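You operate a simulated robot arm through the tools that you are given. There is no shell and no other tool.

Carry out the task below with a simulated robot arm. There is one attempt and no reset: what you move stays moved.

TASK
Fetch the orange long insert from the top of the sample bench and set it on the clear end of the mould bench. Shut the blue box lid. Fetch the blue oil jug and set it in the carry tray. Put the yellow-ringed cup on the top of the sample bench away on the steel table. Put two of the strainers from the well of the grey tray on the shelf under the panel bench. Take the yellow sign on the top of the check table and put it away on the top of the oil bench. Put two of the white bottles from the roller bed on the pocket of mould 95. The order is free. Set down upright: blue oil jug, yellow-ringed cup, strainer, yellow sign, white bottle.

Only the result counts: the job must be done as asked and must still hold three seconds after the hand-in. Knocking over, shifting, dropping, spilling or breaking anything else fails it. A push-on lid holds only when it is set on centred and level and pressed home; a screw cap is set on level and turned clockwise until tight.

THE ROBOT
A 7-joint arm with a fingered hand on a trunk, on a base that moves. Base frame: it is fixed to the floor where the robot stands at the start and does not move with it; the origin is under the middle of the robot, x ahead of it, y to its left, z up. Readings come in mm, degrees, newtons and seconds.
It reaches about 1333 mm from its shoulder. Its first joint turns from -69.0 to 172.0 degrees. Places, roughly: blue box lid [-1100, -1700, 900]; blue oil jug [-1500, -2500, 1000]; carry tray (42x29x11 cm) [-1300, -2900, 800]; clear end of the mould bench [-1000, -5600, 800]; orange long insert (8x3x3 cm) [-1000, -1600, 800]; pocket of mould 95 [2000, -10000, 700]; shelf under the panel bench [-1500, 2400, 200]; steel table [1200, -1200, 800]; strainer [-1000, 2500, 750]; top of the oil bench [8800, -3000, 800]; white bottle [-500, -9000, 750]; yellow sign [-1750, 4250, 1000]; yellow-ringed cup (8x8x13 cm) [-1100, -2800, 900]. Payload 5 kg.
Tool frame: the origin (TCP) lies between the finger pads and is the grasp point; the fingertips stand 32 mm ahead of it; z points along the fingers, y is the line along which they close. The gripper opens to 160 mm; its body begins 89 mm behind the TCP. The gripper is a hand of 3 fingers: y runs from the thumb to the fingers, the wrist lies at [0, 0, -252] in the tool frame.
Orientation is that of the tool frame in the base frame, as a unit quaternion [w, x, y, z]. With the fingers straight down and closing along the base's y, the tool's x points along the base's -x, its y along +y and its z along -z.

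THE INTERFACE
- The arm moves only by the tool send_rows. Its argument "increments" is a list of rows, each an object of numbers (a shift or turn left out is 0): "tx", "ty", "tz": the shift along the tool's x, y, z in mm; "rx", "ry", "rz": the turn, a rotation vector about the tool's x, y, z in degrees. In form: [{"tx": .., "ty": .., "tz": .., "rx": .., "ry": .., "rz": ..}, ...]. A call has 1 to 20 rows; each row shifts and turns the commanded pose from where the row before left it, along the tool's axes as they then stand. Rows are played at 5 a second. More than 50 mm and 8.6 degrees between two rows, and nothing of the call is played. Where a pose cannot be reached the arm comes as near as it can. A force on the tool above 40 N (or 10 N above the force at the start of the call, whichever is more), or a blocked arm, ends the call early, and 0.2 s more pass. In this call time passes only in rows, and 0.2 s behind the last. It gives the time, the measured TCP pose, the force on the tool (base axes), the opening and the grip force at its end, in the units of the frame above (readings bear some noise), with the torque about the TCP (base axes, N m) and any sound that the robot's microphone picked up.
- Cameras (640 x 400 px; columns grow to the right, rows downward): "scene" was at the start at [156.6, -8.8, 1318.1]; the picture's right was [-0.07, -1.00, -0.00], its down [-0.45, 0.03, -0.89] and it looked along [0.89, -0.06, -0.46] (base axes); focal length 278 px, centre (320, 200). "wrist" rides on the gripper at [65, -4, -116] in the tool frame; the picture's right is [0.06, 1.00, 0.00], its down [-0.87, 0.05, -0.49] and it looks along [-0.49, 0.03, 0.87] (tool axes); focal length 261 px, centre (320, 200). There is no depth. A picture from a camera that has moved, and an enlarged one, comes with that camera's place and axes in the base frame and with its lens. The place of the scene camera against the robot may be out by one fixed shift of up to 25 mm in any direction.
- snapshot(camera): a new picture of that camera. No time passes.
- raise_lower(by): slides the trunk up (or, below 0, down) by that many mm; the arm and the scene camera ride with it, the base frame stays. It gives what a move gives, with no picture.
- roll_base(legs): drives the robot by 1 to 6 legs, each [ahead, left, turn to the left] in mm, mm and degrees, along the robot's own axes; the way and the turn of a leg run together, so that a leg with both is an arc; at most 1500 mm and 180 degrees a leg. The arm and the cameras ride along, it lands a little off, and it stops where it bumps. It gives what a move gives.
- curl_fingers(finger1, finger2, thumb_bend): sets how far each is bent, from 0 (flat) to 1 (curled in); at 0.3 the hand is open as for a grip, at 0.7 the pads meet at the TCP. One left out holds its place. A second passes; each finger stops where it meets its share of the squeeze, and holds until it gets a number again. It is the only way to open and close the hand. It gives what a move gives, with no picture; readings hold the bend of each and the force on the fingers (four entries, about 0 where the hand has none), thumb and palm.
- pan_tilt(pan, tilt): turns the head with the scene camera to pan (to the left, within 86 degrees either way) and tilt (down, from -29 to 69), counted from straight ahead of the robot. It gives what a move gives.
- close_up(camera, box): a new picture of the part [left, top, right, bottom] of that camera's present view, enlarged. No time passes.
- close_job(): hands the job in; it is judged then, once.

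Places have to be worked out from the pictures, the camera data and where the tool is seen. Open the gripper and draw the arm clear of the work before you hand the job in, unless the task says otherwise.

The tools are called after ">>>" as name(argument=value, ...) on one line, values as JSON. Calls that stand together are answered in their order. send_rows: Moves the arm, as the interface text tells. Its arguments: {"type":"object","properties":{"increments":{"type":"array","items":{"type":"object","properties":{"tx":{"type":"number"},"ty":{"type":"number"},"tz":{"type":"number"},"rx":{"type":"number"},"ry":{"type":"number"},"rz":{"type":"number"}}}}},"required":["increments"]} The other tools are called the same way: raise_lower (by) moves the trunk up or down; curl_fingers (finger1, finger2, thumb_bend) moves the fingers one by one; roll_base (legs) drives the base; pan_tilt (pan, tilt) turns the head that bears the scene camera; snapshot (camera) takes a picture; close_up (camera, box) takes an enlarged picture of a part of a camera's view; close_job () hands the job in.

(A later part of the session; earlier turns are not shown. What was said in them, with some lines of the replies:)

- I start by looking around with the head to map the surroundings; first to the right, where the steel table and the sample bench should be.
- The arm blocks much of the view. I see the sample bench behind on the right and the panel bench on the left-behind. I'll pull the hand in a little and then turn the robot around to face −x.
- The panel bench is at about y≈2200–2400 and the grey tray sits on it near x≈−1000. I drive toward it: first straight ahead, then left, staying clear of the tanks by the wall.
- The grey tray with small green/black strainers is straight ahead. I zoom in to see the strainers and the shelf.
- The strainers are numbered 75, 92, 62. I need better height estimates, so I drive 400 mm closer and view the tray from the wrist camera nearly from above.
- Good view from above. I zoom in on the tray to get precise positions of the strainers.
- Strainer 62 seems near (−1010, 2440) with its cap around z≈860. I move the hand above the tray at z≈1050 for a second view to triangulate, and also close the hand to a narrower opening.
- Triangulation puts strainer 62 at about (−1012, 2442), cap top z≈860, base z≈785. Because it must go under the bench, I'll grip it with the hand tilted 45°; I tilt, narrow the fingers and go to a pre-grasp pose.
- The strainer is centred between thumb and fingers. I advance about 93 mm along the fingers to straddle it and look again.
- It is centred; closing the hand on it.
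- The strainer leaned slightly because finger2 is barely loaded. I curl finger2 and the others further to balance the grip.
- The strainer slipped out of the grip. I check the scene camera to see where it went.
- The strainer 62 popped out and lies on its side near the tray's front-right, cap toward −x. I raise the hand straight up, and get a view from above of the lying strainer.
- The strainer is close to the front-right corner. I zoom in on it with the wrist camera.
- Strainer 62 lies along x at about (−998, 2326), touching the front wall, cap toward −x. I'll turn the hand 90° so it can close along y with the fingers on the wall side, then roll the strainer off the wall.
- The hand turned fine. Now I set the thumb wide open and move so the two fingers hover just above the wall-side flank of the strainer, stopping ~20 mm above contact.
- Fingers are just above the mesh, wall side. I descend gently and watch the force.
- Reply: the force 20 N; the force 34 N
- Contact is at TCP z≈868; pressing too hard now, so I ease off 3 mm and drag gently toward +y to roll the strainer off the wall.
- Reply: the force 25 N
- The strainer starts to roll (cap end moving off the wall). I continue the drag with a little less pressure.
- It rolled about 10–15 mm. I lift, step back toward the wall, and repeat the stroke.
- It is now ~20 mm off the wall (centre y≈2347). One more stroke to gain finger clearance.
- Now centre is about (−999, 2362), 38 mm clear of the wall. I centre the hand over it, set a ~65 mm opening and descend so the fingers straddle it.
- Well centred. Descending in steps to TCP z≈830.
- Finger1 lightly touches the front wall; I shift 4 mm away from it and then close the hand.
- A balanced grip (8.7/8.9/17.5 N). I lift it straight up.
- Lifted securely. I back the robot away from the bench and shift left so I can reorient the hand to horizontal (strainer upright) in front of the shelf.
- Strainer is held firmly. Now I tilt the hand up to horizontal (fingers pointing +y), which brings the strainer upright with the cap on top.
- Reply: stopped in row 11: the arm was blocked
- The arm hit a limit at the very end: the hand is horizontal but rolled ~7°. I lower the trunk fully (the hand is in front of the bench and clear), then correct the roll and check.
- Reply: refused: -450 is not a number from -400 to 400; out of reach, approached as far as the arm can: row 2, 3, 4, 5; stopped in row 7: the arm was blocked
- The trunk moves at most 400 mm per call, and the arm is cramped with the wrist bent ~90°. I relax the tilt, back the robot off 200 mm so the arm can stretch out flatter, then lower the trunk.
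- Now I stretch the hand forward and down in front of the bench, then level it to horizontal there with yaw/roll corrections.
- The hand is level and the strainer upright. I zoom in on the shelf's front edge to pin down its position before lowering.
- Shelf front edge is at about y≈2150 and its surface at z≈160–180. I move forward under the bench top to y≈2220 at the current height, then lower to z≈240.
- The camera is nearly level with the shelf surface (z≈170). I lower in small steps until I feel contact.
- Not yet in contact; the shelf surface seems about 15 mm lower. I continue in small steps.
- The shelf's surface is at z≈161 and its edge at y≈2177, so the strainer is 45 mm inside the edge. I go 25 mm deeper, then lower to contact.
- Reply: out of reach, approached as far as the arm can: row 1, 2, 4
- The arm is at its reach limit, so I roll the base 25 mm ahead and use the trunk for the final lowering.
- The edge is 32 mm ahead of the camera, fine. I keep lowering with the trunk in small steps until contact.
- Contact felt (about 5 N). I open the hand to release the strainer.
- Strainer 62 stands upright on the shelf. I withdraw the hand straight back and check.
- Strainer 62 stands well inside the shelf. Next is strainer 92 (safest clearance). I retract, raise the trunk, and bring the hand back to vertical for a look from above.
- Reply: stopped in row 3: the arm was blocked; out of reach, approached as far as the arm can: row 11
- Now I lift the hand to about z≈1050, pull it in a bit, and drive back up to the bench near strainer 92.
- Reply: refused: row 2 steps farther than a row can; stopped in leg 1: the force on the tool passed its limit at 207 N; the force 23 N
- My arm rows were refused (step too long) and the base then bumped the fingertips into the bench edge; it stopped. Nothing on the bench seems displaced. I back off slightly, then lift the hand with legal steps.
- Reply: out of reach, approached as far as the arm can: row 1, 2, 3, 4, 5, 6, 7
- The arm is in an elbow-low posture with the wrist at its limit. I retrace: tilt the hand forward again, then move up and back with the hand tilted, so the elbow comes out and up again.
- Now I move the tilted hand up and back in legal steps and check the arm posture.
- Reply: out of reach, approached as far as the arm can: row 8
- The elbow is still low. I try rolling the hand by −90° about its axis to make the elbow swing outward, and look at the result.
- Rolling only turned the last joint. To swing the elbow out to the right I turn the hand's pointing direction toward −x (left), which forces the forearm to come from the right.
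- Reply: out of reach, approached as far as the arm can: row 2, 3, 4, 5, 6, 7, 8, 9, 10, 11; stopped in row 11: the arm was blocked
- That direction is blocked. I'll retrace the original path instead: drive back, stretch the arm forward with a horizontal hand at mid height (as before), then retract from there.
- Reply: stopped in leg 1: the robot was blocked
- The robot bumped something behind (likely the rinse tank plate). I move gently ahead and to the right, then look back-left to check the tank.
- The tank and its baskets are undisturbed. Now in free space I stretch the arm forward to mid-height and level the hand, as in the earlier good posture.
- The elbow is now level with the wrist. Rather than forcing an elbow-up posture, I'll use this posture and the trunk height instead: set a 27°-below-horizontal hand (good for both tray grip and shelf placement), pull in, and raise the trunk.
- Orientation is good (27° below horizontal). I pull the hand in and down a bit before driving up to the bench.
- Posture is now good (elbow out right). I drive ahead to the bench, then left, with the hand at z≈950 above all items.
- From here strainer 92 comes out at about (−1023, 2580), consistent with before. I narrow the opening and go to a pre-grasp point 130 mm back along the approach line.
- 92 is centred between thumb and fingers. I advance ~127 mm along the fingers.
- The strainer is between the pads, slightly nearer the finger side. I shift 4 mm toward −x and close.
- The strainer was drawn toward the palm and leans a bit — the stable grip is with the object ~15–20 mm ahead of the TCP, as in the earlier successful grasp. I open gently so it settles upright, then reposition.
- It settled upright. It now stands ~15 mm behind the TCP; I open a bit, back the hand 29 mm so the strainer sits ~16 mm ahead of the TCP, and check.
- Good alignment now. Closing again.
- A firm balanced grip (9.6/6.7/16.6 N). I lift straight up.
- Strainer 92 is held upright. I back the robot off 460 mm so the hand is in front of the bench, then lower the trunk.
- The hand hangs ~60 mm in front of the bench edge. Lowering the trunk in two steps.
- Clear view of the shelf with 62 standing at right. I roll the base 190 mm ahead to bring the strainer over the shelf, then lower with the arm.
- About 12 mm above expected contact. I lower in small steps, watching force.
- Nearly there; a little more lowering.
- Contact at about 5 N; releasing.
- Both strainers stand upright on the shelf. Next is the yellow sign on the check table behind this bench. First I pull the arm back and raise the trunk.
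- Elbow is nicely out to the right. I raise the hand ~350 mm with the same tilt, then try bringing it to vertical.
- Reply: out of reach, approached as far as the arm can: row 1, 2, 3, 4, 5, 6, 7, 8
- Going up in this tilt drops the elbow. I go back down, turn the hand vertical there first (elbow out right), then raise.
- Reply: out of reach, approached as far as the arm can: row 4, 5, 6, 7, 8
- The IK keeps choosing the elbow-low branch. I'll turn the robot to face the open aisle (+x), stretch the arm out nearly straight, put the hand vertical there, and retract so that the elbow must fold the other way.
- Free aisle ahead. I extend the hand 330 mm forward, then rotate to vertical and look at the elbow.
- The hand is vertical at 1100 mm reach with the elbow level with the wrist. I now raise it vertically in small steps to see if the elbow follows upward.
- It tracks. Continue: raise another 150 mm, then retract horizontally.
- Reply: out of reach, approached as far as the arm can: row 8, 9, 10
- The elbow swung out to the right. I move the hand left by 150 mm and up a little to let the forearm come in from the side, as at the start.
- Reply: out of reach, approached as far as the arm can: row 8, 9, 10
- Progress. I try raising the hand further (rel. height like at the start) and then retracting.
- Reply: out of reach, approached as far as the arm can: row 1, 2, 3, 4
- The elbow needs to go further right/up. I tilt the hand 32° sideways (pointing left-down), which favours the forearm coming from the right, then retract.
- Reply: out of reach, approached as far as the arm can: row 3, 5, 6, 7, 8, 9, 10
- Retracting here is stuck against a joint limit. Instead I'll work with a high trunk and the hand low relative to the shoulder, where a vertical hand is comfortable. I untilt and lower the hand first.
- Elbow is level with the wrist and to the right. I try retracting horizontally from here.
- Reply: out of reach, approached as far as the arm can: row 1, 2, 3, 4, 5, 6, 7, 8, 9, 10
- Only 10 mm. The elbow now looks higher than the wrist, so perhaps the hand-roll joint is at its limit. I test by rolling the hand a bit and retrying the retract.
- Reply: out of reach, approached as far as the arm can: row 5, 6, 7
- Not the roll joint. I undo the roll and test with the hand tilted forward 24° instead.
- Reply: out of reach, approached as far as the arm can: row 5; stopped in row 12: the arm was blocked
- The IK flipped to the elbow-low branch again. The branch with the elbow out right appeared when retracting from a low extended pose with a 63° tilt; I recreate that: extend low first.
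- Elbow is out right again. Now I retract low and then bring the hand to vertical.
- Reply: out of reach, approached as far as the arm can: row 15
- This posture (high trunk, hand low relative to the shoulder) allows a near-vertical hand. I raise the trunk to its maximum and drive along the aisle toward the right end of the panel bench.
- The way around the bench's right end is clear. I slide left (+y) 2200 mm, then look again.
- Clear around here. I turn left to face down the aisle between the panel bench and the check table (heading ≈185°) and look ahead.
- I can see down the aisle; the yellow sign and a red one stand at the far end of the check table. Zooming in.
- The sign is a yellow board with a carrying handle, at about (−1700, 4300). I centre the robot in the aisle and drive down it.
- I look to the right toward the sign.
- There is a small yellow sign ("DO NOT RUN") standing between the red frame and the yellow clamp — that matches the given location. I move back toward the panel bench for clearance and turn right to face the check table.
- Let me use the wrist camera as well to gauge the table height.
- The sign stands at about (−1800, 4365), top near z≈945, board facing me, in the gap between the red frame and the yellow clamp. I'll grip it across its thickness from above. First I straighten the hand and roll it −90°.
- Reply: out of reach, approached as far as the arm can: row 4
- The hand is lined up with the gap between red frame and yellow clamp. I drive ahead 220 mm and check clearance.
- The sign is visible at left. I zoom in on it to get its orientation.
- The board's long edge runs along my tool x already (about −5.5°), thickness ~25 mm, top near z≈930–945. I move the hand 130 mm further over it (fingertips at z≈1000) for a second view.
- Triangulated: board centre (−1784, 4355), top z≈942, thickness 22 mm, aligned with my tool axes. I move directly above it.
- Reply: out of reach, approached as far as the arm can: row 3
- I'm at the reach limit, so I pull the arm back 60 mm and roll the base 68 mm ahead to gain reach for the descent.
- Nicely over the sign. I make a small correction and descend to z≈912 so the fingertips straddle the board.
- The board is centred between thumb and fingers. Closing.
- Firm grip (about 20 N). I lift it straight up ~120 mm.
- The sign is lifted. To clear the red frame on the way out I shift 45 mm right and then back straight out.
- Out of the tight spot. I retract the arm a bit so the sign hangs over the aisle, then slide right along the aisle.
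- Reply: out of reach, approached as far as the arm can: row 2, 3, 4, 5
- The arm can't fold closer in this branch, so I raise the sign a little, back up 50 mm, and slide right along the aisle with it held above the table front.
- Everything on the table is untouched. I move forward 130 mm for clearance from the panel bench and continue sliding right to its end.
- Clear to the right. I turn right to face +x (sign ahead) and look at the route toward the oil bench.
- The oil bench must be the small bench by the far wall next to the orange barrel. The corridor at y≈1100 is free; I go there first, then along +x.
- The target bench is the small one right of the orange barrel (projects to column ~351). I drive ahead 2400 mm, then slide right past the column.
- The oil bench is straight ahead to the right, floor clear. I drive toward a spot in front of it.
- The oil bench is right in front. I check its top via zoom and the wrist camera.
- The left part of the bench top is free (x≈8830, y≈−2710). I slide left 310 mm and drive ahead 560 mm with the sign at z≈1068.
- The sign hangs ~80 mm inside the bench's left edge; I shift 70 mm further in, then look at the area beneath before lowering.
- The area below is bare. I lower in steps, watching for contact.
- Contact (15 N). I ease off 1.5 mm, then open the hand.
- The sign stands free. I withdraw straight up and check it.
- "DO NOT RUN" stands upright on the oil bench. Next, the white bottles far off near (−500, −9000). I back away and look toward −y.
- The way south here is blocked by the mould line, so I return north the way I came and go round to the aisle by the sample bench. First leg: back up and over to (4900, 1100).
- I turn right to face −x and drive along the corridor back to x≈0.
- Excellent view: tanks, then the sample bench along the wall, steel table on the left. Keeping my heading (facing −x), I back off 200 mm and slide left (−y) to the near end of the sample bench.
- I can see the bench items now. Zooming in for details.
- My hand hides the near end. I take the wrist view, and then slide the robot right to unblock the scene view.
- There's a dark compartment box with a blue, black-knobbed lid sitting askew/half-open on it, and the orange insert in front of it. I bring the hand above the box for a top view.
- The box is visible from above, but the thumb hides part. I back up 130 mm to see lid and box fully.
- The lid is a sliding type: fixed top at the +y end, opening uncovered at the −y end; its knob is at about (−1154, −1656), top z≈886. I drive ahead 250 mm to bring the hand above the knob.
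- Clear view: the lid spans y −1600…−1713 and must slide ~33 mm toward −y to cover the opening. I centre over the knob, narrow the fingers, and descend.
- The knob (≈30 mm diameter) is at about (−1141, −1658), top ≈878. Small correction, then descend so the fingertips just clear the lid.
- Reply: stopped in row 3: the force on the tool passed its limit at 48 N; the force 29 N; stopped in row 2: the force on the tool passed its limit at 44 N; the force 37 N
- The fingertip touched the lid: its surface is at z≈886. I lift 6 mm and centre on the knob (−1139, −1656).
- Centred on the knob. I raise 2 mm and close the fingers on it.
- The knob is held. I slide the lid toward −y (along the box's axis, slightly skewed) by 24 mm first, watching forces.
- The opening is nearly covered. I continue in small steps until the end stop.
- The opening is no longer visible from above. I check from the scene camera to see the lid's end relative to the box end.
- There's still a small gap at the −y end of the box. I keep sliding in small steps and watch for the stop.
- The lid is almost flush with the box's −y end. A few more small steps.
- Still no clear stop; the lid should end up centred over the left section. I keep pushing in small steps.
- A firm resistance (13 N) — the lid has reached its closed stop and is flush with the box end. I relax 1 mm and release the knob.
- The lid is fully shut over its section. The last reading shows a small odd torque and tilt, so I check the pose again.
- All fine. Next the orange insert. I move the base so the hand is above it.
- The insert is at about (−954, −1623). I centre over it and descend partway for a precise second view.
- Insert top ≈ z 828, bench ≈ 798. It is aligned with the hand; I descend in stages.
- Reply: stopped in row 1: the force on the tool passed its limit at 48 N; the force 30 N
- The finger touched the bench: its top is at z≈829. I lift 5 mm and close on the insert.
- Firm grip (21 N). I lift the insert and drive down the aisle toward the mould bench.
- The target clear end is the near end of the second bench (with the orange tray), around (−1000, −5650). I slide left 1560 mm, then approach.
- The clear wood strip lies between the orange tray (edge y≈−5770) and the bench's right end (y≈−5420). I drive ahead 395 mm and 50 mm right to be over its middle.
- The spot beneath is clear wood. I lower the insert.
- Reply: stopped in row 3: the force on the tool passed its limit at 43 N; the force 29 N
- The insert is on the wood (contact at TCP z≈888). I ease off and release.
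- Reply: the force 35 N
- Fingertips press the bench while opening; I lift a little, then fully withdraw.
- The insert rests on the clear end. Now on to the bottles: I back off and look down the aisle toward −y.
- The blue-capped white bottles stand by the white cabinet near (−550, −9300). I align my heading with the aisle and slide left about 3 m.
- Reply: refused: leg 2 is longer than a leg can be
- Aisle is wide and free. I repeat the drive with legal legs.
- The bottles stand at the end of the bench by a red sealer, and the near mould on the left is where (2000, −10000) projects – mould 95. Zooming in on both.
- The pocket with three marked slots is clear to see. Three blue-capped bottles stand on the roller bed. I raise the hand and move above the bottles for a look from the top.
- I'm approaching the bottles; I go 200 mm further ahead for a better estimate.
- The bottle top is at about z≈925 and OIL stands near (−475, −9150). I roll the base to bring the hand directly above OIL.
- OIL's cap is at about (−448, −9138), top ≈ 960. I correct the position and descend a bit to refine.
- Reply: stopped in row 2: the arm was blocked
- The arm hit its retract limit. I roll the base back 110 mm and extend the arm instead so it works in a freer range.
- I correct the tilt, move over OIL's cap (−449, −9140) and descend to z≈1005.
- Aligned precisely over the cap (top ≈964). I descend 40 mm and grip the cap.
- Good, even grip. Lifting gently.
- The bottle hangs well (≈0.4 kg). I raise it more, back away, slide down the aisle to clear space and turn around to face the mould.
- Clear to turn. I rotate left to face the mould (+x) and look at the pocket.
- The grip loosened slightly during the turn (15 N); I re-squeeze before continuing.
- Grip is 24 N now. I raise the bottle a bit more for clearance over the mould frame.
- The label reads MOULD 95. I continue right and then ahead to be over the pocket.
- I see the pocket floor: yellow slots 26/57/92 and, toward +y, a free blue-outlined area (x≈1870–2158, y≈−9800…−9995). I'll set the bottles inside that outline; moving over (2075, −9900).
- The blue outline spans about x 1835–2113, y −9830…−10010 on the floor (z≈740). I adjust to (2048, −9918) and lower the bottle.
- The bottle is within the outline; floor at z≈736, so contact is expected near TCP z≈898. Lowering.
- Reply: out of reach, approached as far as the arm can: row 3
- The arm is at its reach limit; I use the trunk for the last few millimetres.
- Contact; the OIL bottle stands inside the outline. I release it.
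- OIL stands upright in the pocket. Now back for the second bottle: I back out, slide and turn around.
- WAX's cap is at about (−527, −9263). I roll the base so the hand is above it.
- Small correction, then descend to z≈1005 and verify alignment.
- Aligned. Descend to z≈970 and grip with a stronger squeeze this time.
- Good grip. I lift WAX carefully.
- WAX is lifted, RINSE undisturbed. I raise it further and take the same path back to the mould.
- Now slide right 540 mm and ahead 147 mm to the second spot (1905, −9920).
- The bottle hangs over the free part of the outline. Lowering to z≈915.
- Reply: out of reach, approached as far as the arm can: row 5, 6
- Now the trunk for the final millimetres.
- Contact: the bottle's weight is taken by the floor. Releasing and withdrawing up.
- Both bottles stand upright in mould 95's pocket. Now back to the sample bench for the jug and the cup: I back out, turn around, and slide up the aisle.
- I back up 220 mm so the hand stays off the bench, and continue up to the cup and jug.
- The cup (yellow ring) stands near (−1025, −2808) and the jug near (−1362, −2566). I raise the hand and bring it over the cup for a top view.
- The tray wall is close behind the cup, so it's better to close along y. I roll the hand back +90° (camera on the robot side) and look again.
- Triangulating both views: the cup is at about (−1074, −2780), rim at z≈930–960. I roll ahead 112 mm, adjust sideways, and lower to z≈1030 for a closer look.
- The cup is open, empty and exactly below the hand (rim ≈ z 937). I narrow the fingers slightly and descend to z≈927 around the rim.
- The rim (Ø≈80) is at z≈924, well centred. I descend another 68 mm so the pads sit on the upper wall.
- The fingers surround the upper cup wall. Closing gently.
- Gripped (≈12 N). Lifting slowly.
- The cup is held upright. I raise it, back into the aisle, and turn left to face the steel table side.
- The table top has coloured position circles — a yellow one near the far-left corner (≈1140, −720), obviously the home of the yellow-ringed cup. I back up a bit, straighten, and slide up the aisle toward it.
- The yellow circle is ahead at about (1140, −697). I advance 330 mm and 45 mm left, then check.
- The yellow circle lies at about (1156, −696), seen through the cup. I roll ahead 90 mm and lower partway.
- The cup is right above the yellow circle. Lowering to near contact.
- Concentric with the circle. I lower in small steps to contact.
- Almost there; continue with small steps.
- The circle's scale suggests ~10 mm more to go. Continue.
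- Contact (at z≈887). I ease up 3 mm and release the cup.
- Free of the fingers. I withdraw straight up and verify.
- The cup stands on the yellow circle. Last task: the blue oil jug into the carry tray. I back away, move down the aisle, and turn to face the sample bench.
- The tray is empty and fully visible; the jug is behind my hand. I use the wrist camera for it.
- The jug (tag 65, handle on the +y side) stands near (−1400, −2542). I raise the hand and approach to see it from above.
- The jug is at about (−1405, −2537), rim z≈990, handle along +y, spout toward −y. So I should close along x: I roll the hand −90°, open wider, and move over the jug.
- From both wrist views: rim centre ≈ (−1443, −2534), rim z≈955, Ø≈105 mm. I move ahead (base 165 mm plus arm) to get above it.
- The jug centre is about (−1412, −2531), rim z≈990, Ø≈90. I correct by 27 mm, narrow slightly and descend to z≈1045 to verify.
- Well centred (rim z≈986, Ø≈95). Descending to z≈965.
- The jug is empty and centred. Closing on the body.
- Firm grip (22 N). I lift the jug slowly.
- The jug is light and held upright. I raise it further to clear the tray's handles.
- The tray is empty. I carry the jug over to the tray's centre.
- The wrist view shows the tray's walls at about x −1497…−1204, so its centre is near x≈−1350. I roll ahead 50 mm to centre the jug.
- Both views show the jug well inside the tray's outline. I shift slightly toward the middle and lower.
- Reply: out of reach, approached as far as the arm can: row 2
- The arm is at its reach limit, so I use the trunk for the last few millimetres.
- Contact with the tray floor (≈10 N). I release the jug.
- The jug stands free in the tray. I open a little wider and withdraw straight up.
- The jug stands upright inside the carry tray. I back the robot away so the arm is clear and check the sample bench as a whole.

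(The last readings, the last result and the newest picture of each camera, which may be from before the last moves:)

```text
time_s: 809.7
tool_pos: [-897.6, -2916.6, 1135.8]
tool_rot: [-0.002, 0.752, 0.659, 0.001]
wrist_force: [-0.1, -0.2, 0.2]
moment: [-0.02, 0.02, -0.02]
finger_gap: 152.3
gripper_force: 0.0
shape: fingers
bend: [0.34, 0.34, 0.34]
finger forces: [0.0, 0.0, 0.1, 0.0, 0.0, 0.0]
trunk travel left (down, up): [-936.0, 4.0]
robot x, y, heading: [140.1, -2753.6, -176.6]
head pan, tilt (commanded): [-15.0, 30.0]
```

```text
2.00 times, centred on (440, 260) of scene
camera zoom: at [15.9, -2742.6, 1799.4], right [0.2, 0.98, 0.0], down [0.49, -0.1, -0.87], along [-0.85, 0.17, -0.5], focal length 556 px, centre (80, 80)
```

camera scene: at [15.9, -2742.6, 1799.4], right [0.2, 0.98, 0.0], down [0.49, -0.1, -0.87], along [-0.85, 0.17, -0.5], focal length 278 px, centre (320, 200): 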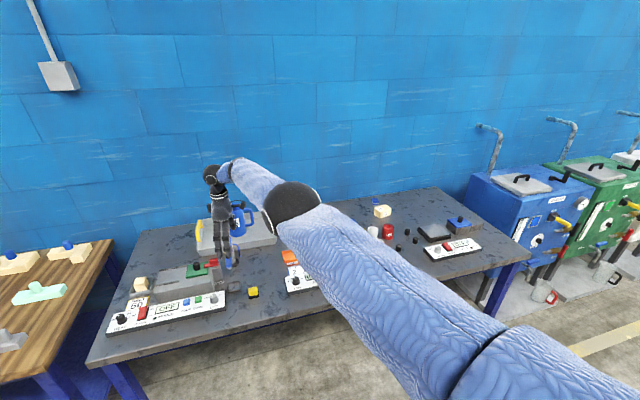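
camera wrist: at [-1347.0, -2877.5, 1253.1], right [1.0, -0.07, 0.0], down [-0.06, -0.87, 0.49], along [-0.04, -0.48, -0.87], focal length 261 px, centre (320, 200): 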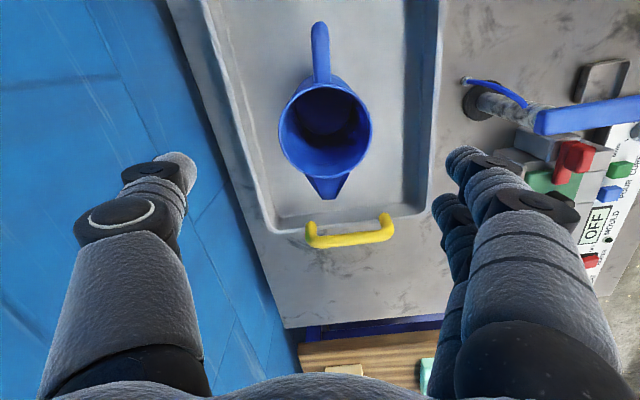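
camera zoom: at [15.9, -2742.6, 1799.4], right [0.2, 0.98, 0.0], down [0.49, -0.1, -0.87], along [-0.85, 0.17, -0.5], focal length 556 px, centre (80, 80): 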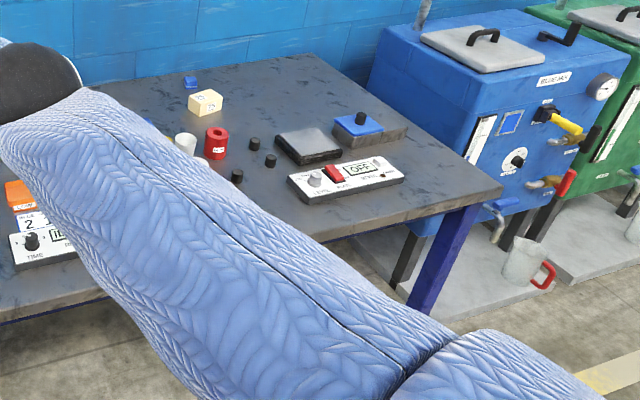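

The lid is still shut and everything looks in place. I back off a bit more to be fully clear and take one last look.

>>> roll_base(legs=[[-250, 0, 0]])

>>> pan_tilt(pan=-5, tilt=25)

>>> close_up(camera="scene", box=[120, 180, 520, 340])

>>> pan_tilt(pan=-80, tilt=20)

>>> snapshot(camera="scene")

```text
time_s: 811.5
tool_pos: [-647.6, -2903.8, 1135.8]
tool_rot: [-0.003, 0.751, 0.66, 0.001]
wrist_force: [0.5, -0.4, 0.4]
moment: [-0.03, -0.02, 0.01]
finger_gap: 151.9
gripper_force: 0.1
shape: fingers
bend: [0.34, 0.34, 0.34]
finger forces: [0.0, 0.0, 0.0, 0.0, 0.1, 0.1]
trunk travel left (down, up): [-936.0, 4.0]
robot x, y, heading: [389.7, -2739.9, -175.9]
head pan, tilt (commanded): [-15.0, 30.0]
```

```text
time_s: 812.2
tool_pos: [-646.9, -2903.0, 1136.7]
tool_rot: [-0.003, 0.751, 0.661, 0.001]
wrist_force: [-0.7, -1.0, -0.4]
moment: [-0.01, -0.01, 0.01]
finger_gap: 152.2
gripper_force: 0.1
shape: fingers
bend: [0.34, 0.34, 0.34]
finger forces: [0.0, 0.1, 0.0, 0.0, 0.1, 0.1]
trunk travel left (down, up): [-936.0, 4.0]
robot x, y, heading: [386.7, -2737.7, -176.2]
head pan, tilt (commanded): [-5.0, 25.0]
```

```text
1.60 times, centred on (320, 260) of scene
camera zoom: at [263.0, -2742.2, 1807.5], right [0.02, 1.0, 0.0], down [0.42, -0.01, -0.91], along [-0.91, 0.02, -0.42], focal length 445 px, centre (320, 104)
```

zoom: 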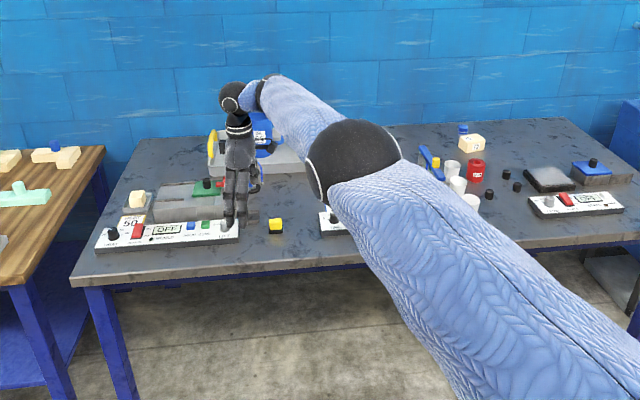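

```text
time_s: 813.7
tool_pos: [-647.4, -2903.4, 1135.1]
tool_rot: [-0.003, 0.751, 0.661, 0.001]
wrist_force: [0.1, -0.3, -0.2]
moment: [-0.01, 0.01, -0.03]
finger_gap: 152.0
gripper_force: 0.0
shape: fingers
bend: [0.34, 0.34, 0.34]
finger forces: [0.0, 0.1, 0.1, 0.0, 0.0, 0.1]
trunk travel left (down, up): [-936.0, 4.0]
robot x, y, heading: [389.9, -2739.5, -176.0]
head pan, tilt (commanded): [-80.0, 20.0]
```

```text
taken
camera scene: at [332.0, -2653.8, 1815.5], right [0.97, 0.24, 0.0], down [0.08, -0.33, -0.94], along [-0.23, 0.91, -0.34], focal length 278 px, centre (320, 200)
```

scene: 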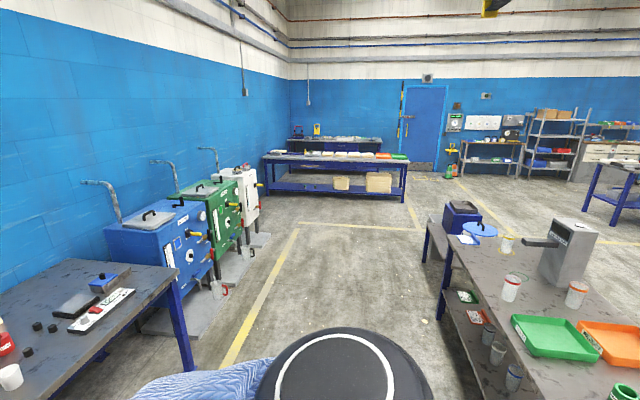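

Everything is in place: the insert is on the mould bench's clear end, the box lid is shut and the jug is in the tray. The cup is on the steel table, two strainers are on the shelf, the sign is on the oil bench, and two bottles are in mould 95. The hand is empty, open and clear, so I hand the job in.

>>> close_job()

```text
The job is handed in.
```

The job is handed in. All seven parts looked done in the last pictures I took of each, but I don't have the verdict.

| Item | Where it is now |
|---|---|
| Orange long insert | On the clear wood end of the mould bench |
| Blue box lid | Slid shut against its stop, covering the opening |
| Blue oil jug | Upright in the carry tray |
| Yellow-ringed cup | Upright on the steel table, on the yellow circle marked there |
| Strainers 62 and 92 | Upright on the shelf under the panel bench |
| Yellow sign ("DO NOT RUN") | Upright on the left part of the oil bench top |
| White bottles OIL and WAX | Upright in the pocket of mould 95, inside the blue outline |

The hand was empty, open and clear of the benches when I handed in.

Three things happened along the way that could matter to the judging:
- **Strainer 62 tipped over:** my first grip on it slipped and it fell on its side inside the grey tray. I picked it up and set it upright on the shelf.
- **Bumped the panel bench:** the fingertips ran into its front edge with about 207 N while the base was driving. Nothing on the bench looked moved afterwards.
- **Bumped while reversing:** the base stopped against something behind it, probably the rinse tank. The tank and the baskets on it looked undisturbed.
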